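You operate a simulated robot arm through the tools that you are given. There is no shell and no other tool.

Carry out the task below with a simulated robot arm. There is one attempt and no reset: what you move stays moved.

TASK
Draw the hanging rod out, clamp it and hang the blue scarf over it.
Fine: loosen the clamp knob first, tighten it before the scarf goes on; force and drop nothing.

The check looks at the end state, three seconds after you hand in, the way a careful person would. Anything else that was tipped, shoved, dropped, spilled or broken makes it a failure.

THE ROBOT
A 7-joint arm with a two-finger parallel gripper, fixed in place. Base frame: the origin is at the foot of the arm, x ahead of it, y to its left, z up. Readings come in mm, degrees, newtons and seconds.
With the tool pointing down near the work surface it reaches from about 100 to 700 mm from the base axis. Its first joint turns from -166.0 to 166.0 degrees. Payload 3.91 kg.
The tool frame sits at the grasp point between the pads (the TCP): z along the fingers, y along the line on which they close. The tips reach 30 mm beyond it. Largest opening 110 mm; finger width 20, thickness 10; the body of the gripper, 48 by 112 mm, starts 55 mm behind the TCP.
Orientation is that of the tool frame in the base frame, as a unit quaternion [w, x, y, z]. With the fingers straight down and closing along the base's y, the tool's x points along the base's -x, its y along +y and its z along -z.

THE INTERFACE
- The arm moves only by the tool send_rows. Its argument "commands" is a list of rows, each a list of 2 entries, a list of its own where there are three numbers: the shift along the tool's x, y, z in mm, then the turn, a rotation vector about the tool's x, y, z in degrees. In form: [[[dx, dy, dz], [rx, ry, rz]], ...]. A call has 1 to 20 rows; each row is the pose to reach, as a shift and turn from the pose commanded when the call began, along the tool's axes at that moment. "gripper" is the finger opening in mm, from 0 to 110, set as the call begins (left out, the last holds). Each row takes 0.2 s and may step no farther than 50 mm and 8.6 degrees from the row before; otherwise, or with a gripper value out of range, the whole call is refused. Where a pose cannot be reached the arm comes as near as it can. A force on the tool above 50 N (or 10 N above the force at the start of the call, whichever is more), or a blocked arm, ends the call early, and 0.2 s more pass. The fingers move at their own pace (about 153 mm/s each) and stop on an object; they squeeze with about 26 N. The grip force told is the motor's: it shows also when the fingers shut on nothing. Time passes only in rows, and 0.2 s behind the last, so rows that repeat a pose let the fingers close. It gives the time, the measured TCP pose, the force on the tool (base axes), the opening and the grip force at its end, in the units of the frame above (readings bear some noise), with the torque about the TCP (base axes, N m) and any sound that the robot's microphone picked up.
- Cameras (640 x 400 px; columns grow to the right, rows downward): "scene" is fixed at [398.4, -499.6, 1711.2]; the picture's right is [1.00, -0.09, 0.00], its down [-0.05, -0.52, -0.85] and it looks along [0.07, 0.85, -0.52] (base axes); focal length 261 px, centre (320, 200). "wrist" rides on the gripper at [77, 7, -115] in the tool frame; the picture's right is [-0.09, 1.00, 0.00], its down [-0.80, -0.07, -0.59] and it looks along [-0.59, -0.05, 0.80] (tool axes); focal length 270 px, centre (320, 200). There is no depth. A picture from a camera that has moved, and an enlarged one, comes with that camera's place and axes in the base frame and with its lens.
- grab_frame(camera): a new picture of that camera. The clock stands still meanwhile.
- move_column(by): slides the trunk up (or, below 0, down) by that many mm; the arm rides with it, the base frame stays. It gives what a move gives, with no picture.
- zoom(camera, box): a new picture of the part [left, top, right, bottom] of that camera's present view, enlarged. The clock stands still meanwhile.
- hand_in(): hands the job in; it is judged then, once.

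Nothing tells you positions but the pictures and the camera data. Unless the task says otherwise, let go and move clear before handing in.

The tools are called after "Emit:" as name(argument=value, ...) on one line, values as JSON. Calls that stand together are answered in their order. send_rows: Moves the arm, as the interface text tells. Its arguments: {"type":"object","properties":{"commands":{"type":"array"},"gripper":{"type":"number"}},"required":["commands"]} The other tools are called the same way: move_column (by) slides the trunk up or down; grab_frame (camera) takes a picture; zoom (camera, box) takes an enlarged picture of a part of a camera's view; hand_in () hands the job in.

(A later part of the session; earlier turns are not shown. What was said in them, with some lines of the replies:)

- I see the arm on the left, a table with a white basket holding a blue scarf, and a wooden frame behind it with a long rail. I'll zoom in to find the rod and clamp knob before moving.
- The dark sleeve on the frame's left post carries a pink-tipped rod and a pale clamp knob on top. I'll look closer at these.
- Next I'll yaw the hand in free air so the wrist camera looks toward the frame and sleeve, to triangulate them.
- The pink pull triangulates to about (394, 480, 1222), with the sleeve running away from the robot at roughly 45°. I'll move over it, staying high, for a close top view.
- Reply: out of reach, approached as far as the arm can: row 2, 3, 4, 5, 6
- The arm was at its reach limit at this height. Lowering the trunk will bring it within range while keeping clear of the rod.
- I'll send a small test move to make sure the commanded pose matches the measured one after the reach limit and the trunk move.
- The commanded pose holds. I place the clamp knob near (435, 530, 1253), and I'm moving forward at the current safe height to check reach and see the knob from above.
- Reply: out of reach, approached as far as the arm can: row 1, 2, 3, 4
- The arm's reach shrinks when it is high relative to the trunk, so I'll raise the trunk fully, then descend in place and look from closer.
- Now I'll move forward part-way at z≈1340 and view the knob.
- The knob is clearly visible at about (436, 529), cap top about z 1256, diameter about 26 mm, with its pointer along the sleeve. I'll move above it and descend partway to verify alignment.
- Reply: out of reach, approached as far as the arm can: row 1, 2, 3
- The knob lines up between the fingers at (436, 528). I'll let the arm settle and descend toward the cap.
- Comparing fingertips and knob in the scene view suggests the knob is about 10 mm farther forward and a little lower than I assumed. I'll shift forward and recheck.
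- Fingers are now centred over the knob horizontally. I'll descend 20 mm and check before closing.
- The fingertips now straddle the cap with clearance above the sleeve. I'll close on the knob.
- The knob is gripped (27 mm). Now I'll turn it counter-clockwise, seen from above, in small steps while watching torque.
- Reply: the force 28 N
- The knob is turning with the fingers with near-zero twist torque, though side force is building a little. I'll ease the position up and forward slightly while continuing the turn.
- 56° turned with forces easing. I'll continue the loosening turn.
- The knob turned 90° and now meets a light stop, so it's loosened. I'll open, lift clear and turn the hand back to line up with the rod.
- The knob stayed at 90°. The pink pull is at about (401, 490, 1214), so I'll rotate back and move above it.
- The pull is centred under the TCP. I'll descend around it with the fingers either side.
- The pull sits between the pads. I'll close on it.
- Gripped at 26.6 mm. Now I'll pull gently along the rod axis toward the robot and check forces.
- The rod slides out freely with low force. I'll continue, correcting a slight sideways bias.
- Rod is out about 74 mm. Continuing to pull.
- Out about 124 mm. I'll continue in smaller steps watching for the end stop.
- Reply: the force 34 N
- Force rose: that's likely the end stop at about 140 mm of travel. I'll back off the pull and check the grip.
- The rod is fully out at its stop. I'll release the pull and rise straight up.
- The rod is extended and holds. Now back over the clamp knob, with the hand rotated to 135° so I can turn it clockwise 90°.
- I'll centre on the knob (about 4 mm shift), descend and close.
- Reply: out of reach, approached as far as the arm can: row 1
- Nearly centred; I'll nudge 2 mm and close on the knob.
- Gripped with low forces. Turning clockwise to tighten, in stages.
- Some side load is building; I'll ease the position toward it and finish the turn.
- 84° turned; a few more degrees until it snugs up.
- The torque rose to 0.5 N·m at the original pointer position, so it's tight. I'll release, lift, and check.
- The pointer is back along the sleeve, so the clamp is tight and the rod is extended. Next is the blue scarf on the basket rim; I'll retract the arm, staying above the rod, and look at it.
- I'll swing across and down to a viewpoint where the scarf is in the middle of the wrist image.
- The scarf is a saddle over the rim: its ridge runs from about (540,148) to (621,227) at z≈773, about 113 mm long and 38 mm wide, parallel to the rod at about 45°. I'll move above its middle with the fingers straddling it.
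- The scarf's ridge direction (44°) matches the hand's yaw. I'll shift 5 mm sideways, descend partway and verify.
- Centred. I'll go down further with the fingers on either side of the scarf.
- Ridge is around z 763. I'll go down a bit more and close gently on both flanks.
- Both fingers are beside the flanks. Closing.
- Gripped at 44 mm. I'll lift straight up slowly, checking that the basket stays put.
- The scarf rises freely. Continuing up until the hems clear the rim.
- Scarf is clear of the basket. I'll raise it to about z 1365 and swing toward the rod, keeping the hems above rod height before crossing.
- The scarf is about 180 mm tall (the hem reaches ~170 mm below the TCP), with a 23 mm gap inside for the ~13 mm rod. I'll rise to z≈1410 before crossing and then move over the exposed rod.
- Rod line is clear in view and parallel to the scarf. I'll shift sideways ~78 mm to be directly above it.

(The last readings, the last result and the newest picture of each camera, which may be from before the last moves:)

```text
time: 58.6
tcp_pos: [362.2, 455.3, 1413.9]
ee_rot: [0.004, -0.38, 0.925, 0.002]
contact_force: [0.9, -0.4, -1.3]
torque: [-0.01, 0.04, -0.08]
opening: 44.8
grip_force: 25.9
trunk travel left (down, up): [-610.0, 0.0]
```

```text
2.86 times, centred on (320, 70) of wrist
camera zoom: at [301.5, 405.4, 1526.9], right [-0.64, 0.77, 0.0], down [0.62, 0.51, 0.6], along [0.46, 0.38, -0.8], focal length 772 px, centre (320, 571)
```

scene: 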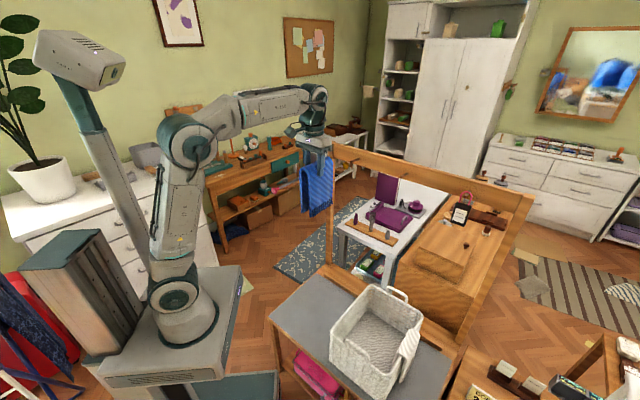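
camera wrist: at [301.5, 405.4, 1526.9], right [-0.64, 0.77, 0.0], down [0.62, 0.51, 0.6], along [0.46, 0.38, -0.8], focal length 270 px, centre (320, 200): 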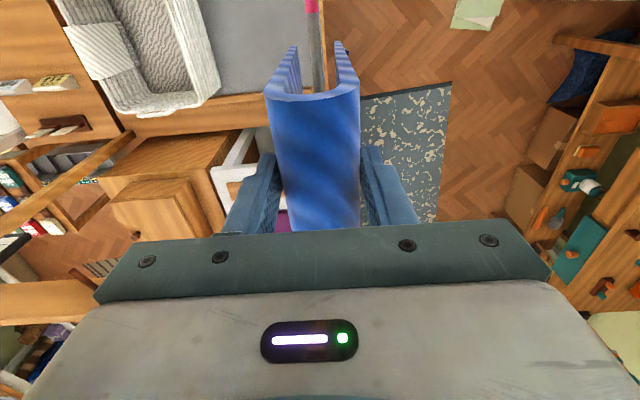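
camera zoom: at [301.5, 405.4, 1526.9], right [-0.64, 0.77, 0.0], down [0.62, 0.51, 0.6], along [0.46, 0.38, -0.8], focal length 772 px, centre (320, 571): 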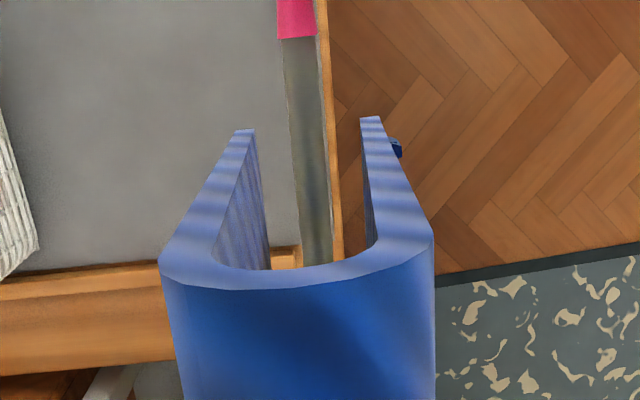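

The rod sits centred in the scarf's gap and is parallel. I'll shift 5 mm toward the tip for end clearance and lower over the rod in stages.

Emit:
send_rows(commands=[[[5, 0, 0], [0, 0, 0]], [[5, 0, 10], [0, 0, 0]], [[5, 0, 20], [0, 0, 0]], [[5, 0, 35], [0, 0, 0]], [[5, 0, 50], [0, 0, 0]], [[5, 0, 50], [0, 0, 0]]])

Emit:
zoom(camera="scene", box=[240, 110, 352, 210])

Emit:
zoom(camera="wrist", box=[240, 0, 400, 140])

```text
time: 60.0
tcp_pos: [360.2, 451.7, 1363.7]
ee_rot: [0.004, -0.379, 0.925, 0.001]
contact_force: [-0.9, 0.1, -1.2]
torque: [0.0, 0.03, -0.02]
opening: 44.5
grip_force: 25.4
trunk travel left (down, up): [-610.0, 0.0]
```

```text
4.00 times, centred on (296, 160) of scene
camera zoom: at [398.4, -499.6, 1711.2], right [1.0, -0.09, 0.0], down [-0.05, -0.52, -0.85], along [0.07, 0.85, -0.52], focal length 1046 px, centre (416, 360)
```

zoom: 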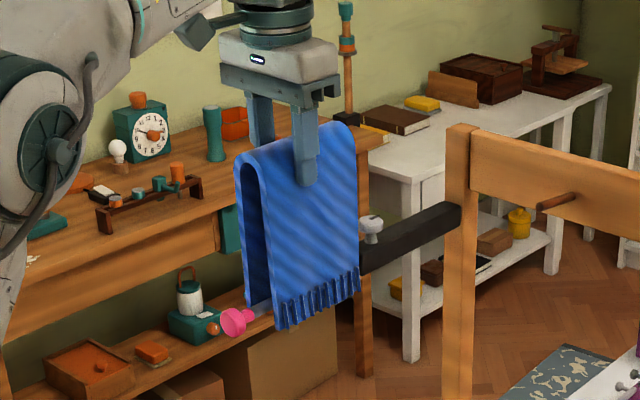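

```text
2.86 times, centred on (320, 70) of wrist
camera zoom: at [298.4, 401.8, 1476.8], right [-0.64, 0.77, 0.0], down [0.62, 0.51, 0.6], along [0.46, 0.38, -0.8], focal length 772 px, centre (320, 571)
```

zoom: 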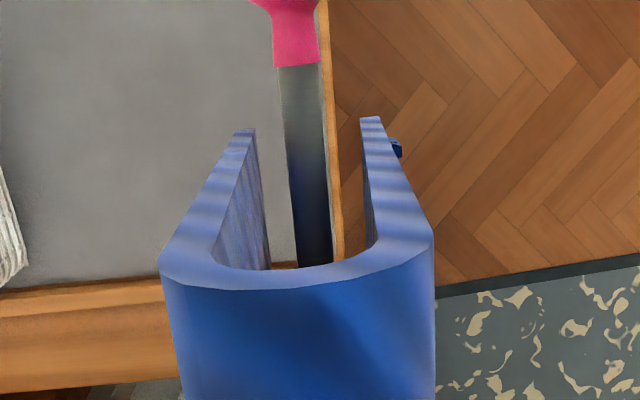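

Centred with margins on both ends. Continuing down.

Emit:
send_rows(commands=[[[0, 0, 18], [0, 0, 0]], [[0, 0, 36], [0, 0, 0]], [[0, 0, 54], [0, 0, 0]], [[0, 0, 72], [0, 0, 0]], [[0, 0, 90], [0, 0, 0]], [[0, 0, 105], [0, 0, 0]], [[0, 0, 105], [0, 0, 0]]])

Emit:
zoom(camera="scene", box=[240, 130, 352, 230])

Emit:
zoom(camera="wrist", box=[240, 0, 400, 140])

```text
time: 61.6
tcp_pos: [361.0, 452.5, 1257.9]
ee_rot: [0.004, -0.38, 0.925, 0.001]
contact_force: [0.2, -0.7, -1.4]
torque: [-0.01, 0.04, -0.01]
opening: 44.6
grip_force: 26.2
trunk travel left (down, up): [-610.0, 0.0]
```

```text
4.00 times, centred on (296, 180) of scene
camera zoom: at [398.4, -499.6, 1711.2], right [1.0, -0.09, 0.0], down [-0.05, -0.52, -0.85], along [0.07, 0.85, -0.52], focal length 1046 px, centre (416, 280)
```

zoom: 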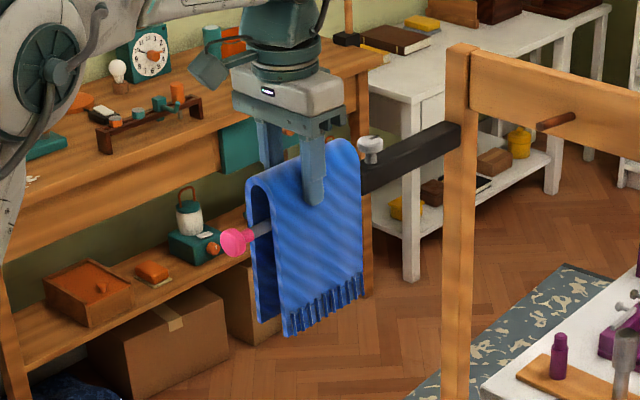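

```text
2.86 times, centred on (320, 70) of wrist
camera zoom: at [299.8, 402.7, 1371.6], right [-0.64, 0.77, 0.0], down [0.62, 0.51, 0.6], along [0.46, 0.38, -0.8], focal length 772 px, centre (320, 571)
```

zoom: 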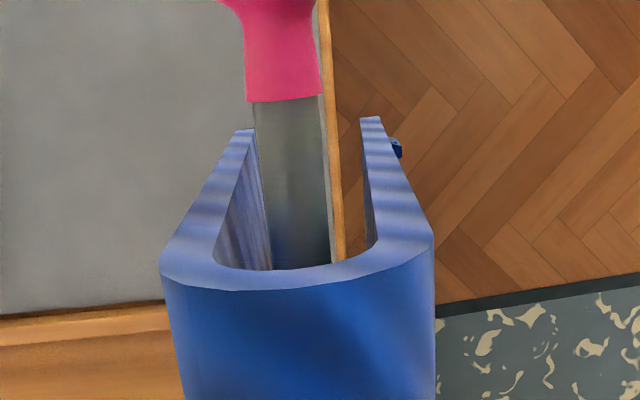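

Still centred with clearance both sides. Lowering the last ~40 mm slowly.

Emit:
send_rows(commands=[[[0, 0, 8], [0, 0, 0]], [[0, 0, 16], [0, 0, 0]], [[0, 0, 24], [0, 0, 0]], [[0, 0, 32], [0, 0, 0]], [[0, 0, 36], [0, 0, 0]], [[0, 0, 36], [0, 0, 0]]])

Emit:
zoom(camera="scene", box=[240, 130, 352, 230])

Emit:
zoom(camera="wrist", box=[240, 0, 400, 140])

```text
time: 63.0
tcp_pos: [359.8, 453.3, 1222.2]
ee_rot: [0.004, -0.379, 0.925, 0.001]
contact_force: [-0.1, 0.4, -0.5]
torque: [-0.01, 0.04, -0.01]
opening: 44.4
grip_force: 26.5
trunk travel left (down, up): [-610.0, 0.0]
```

```text
4.00 times, centred on (296, 180) of scene
camera zoom: at [398.4, -499.6, 1711.2], right [1.0, -0.09, 0.0], down [-0.05, -0.52, -0.85], along [0.07, 0.85, -0.52], focal length 1046 px, centre (416, 280)
```

zoom: 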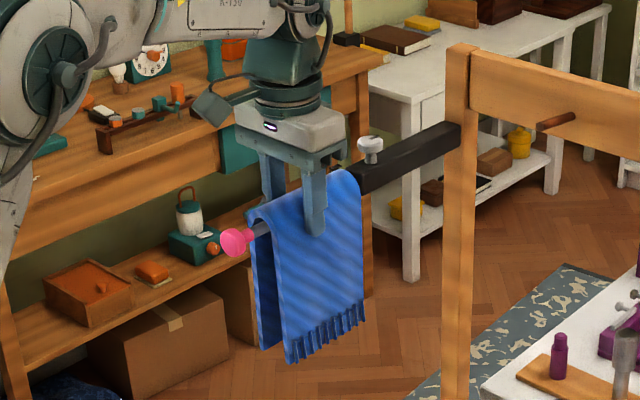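

```text
2.86 times, centred on (320, 70) of wrist
camera zoom: at [299.5, 402.9, 1336.1], right [-0.64, 0.77, 0.0], down [0.62, 0.51, 0.6], along [0.46, 0.38, -0.8], focal length 772 px, centre (320, 571)
```

zoom: 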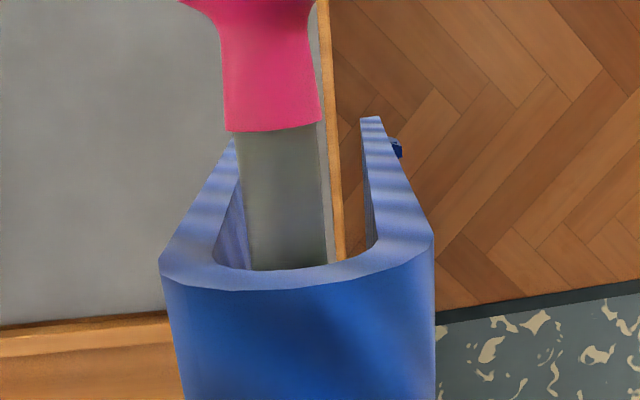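

Just a few millimetres left. I'll lower in 2 mm steps watching for contact.

Emit:
send_rows(commands=[[[0, -0.5, 2], [0, 0, 0]], [[0, -0.7, 4], [0, 0, 0]], [[0, -0.7, 6], [0, 0, 0]], [[0, -0.7, 6], [0, 0, 0]]])

Emit:
zoom(camera="wrist", box=[240, 0, 400, 140])

Emit:
zoom(camera="scene", box=[260, 155, 324, 200])

```text
time: 64.0
tcp_pos: [360.7, 452.4, 1217.1]
ee_rot: [0.004, -0.38, 0.925, 0.002]
contact_force: [0.5, 0.7, 9.6]
torque: [-0.07, 0.04, 0.01]
opening: 44.3
grip_force: 26.3
trunk travel left (down, up): [-610.0, 0.0]
```

```text
2.86 times, centred on (320, 70) of wrist
camera zoom: at [299.3, 401.9, 1331.0], right [-0.64, 0.77, 0.0], down [0.62, 0.51, 0.6], along [0.46, 0.38, -0.8], focal length 772 px, centre (320, 571)
```

zoom: 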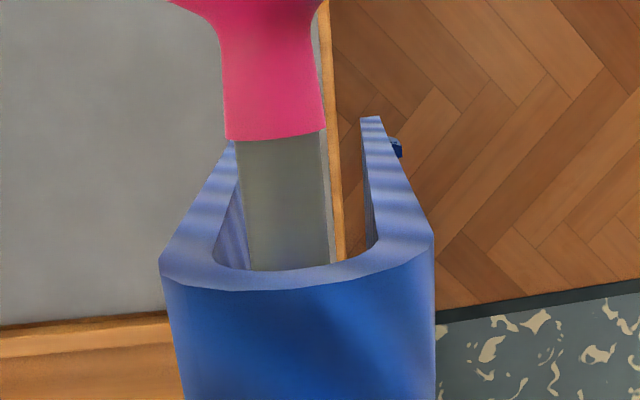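

```text
8.89 times, centred on (292, 178) of scene
camera zoom: at [398.4, -499.6, 1711.2], right [1.0, -0.09, 0.0], down [-0.05, -0.52, -0.85], along [0.07, 0.85, -0.52], focal length 2324 px, centre (569, 400)
```

zoom: 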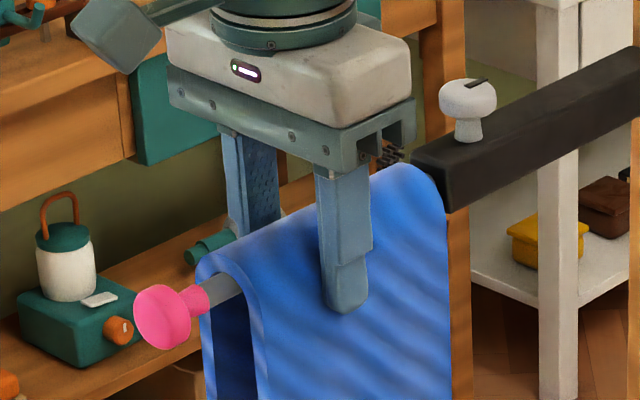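

Contact felt at about 10 N, so the scarf's ridge is resting on the rod. I'll relieve the press slightly and open the fingers gently.

Emit:
send_rows(commands=[[[0, 0, -0.7], [0, 0, 0]], [[0, 0, -0.7], [0, 0, 0]]])

Emit:
send_rows(commands=[[[0, 0, 0], [0, 0, 0]], [[0, 0, 0], [0, 0, 0]]], gripper=54)

Emit:
zoom(camera="wrist", box=[220, 0, 420, 230])

Emit:
zoom(camera="scene", box=[260, 155, 324, 200])

```text
time: 64.6
tcp_pos: [360.2, 451.4, 1217.8]
ee_rot: [0.005, -0.38, 0.925, 0.002]
contact_force: [0.9, 2.6, 9.3]
torque: [0.19, -0.19, 0.01]
opening: 44.2
grip_force: 25.4
trunk travel left (down, up): [-610.0, 0.0]
```

```text
time: 65.2
tcp_pos: [361.3, 452.8, 1217.3]
ee_rot: [0.003, -0.38, 0.925, 0.002]
contact_force: [-0.4, 0.5, 0.0]
torque: [-0.01, -0.02, 0.01]
opening: 53.8
grip_force: 0.1
trunk travel left (down, up): [-610.0, 0.0]
```

```text
1.74 times, centred on (320, 115) of wrist
camera zoom: at [299.7, 402.3, 1330.4], right [-0.64, 0.77, 0.0], down [0.62, 0.51, 0.6], along [0.46, 0.38, -0.8], focal length 470 px, centre (320, 348)
```

zoom: 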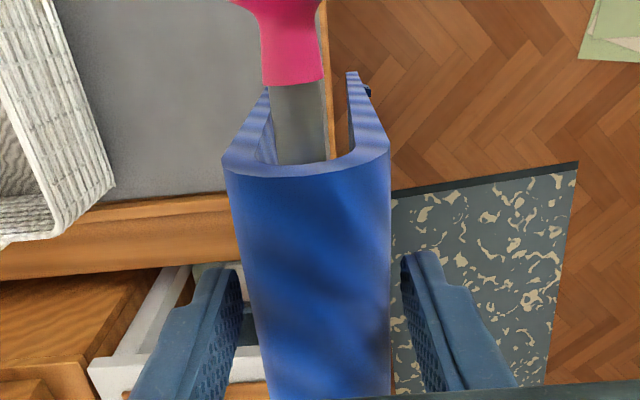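

```text
8.89 times, centred on (292, 178) of scene
camera zoom: at [398.4, -499.6, 1711.2], right [1.0, -0.09, 0.0], down [-0.05, -0.52, -0.85], along [0.07, 0.85, -0.52], focal length 2324 px, centre (569, 400)
```

zoom: 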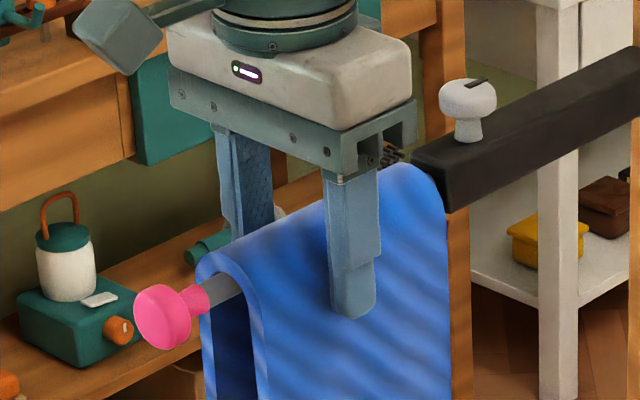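

The scarf sits on the rod by itself. I'll open wider and lift straight up.

Emit:
send_rows(commands=[[[0, 0, 0], [0, 0, 0]], [[0, 0, -10], [0, 0, 0]], [[0, 0, -25], [0, 0, 0]], [[0, 0, -45], [0, 0, 0]], [[0, 0, -75], [0, 0, 0]], [[0, 0, -110], [0, 0, 0]]], gripper=74)

Emit:
zoom(camera="scene", box=[250, 140, 350, 225])

Emit:
grab_frame(camera="wrist")

```text
time: 66.6
tcp_pos: [361.5, 450.7, 1328.0]
ee_rot: [0.003, -0.379, 0.925, 0.0]
contact_force: [-0.2, 0.8, 0.1]
torque: [-0.01, 0.01, -0.02]
opening: 74.1
grip_force: 0.1
trunk travel left (down, up): [-610.0, 0.0]
```

```text
4.71 times, centred on (300, 182) of scene
camera zoom: at [398.4, -499.6, 1711.2], right [1.0, -0.09, 0.0], down [-0.05, -0.52, -0.85], along [0.07, 0.85, -0.52], focal length 1230 px, centre (414, 282)
```

zoom: 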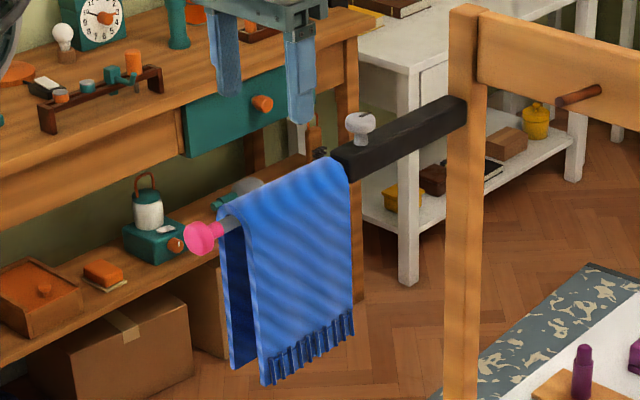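

```text
taken
camera wrist: at [298.9, 401.3, 1440.9], right [-0.64, 0.77, 0.0], down [0.62, 0.51, 0.6], along [0.46, 0.38, -0.8], focal length 270 px, centre (320, 200)
```

wrist: 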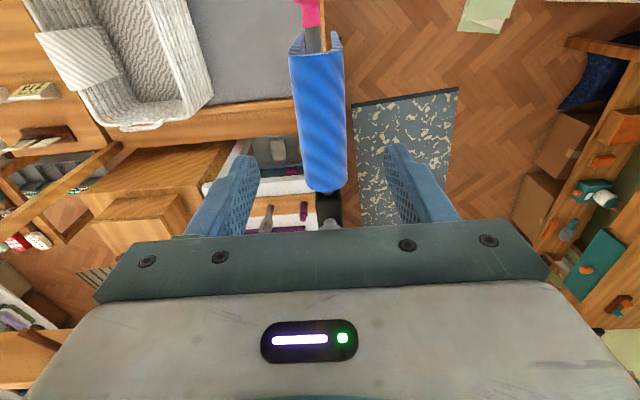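

The scarf hangs freely on the clamped rod. I'll move the arm clear and do a final check.

Emit:
send_rows(commands=[[[0, 0, -20], [0, 0, 0]], [[30, 0, -40], [0, 0, 0]], [[65, 0, -60], [0, 0, 0]], [[100, 0, -80], [0, 0, 0]], [[135, 0, -100], [0, 0, 0]], [[170, 0, -110], [0, 0, 0]], [[170, 0, -110], [0, 0, 0]], [[170, 0, -110], [0, 0, 0]]])

Emit:
grab_frame(camera="scene")

Emit:
zoom(camera="scene", box=[260, 150, 340, 215])

Emit:
zoom(camera="scene", box=[270, 250, 510, 400])

Emit:
grab_frame(camera="wrist")

```text
time: 68.4
tcp_pos: [239.7, 330.7, 1434.9]
ee_rot: [0.003, -0.38, 0.925, 0.002]
contact_force: [-0.7, -0.2, -0.5]
torque: [-0.02, -0.03, -0.01]
opening: 73.9
grip_force: 0.0
trunk travel left (down, up): [-610.0, 0.0]
```

```text
taken
```

scene: 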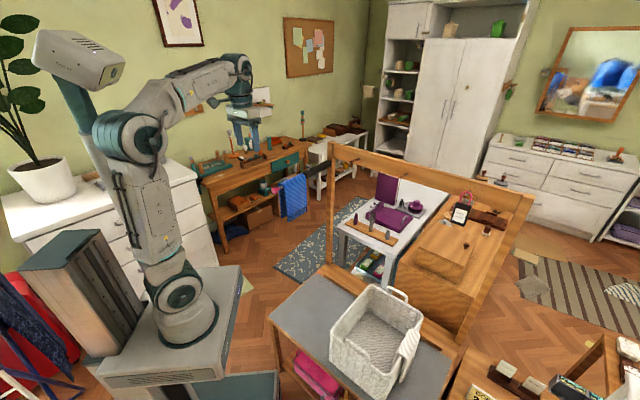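

```text
6.15 times, centred on (300, 182) of scene
camera zoom: at [398.4, -499.6, 1711.2], right [1.0, -0.09, 0.0], down [-0.05, -0.52, -0.85], along [0.07, 0.85, -0.52], focal length 1609 px, centre (443, 308)
```

zoom: 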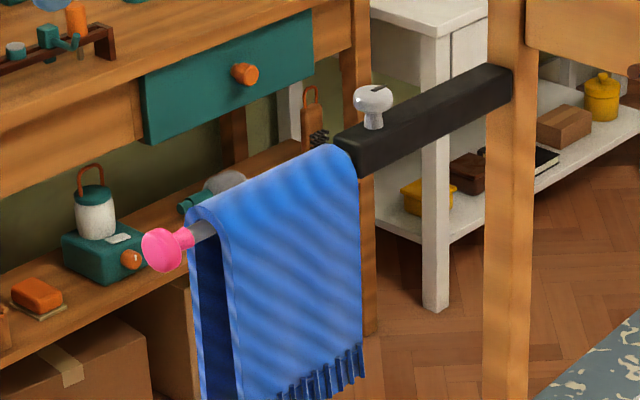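

```text
2.67 times, centred on (390, 325) of scene
camera zoom: at [398.4, -499.6, 1711.2], right [1.0, -0.09, 0.0], down [-0.05, -0.52, -0.85], along [0.07, 0.85, -0.52], focal length 697 px, centre (133, -133)
```

zoom: 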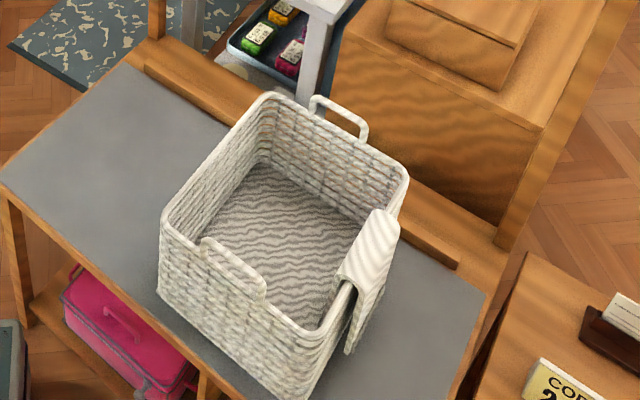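

```text
taken
camera wrist: at [178.1, 280.7, 1549.8], right [-0.64, 0.77, 0.0], down [0.62, 0.51, 0.6], along [0.46, 0.38, -0.8], focal length 270 px, centre (320, 200)
```

wrist: 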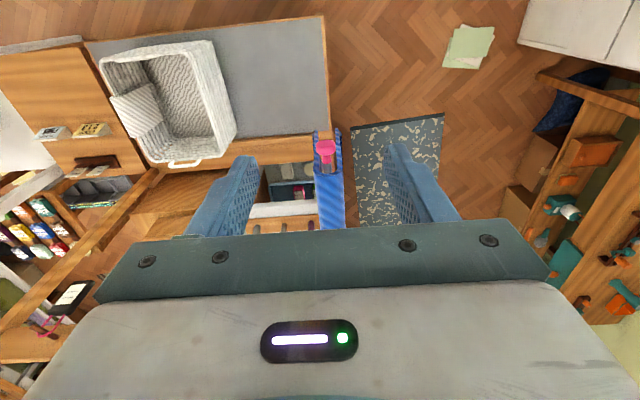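

The rod is drawn out to its stop, the clamp pointer is back at the tight position, and the blue scarf hangs over the rod. The basket and the other scarf haven't moved, and the arm is clear, so I'm handing in.

Emit:
hand_in()

```text
The job is handed in.
```

The blue scarf is hanging over the rod, which is drawn out and clamped. I've handed the job in; no verdict has come back yet.

- **Loosening:** I turned the clamp knob a quarter turn counter-clockwise, until it met a light stop, before touching the rod.
- **Drawing out:** The rod slid out about 140 mm to its end stop. The pull rose to about 30 N there, so I backed off straight away.
- **Clamping:** I turned the knob clockwise to its original position, where it met about the same resistance as the loosening stop. This was before the scarf went on. I didn't tug the rod to test the clamp.
- **Scarf:** I lifted it off the basket rim and lowered it over the exposed rod. It hung there by itself once I let go.

In the last pictures the basket and the white scarf on it were where they started, and nothing had been dropped or knocked. The arm is clear of the rod.
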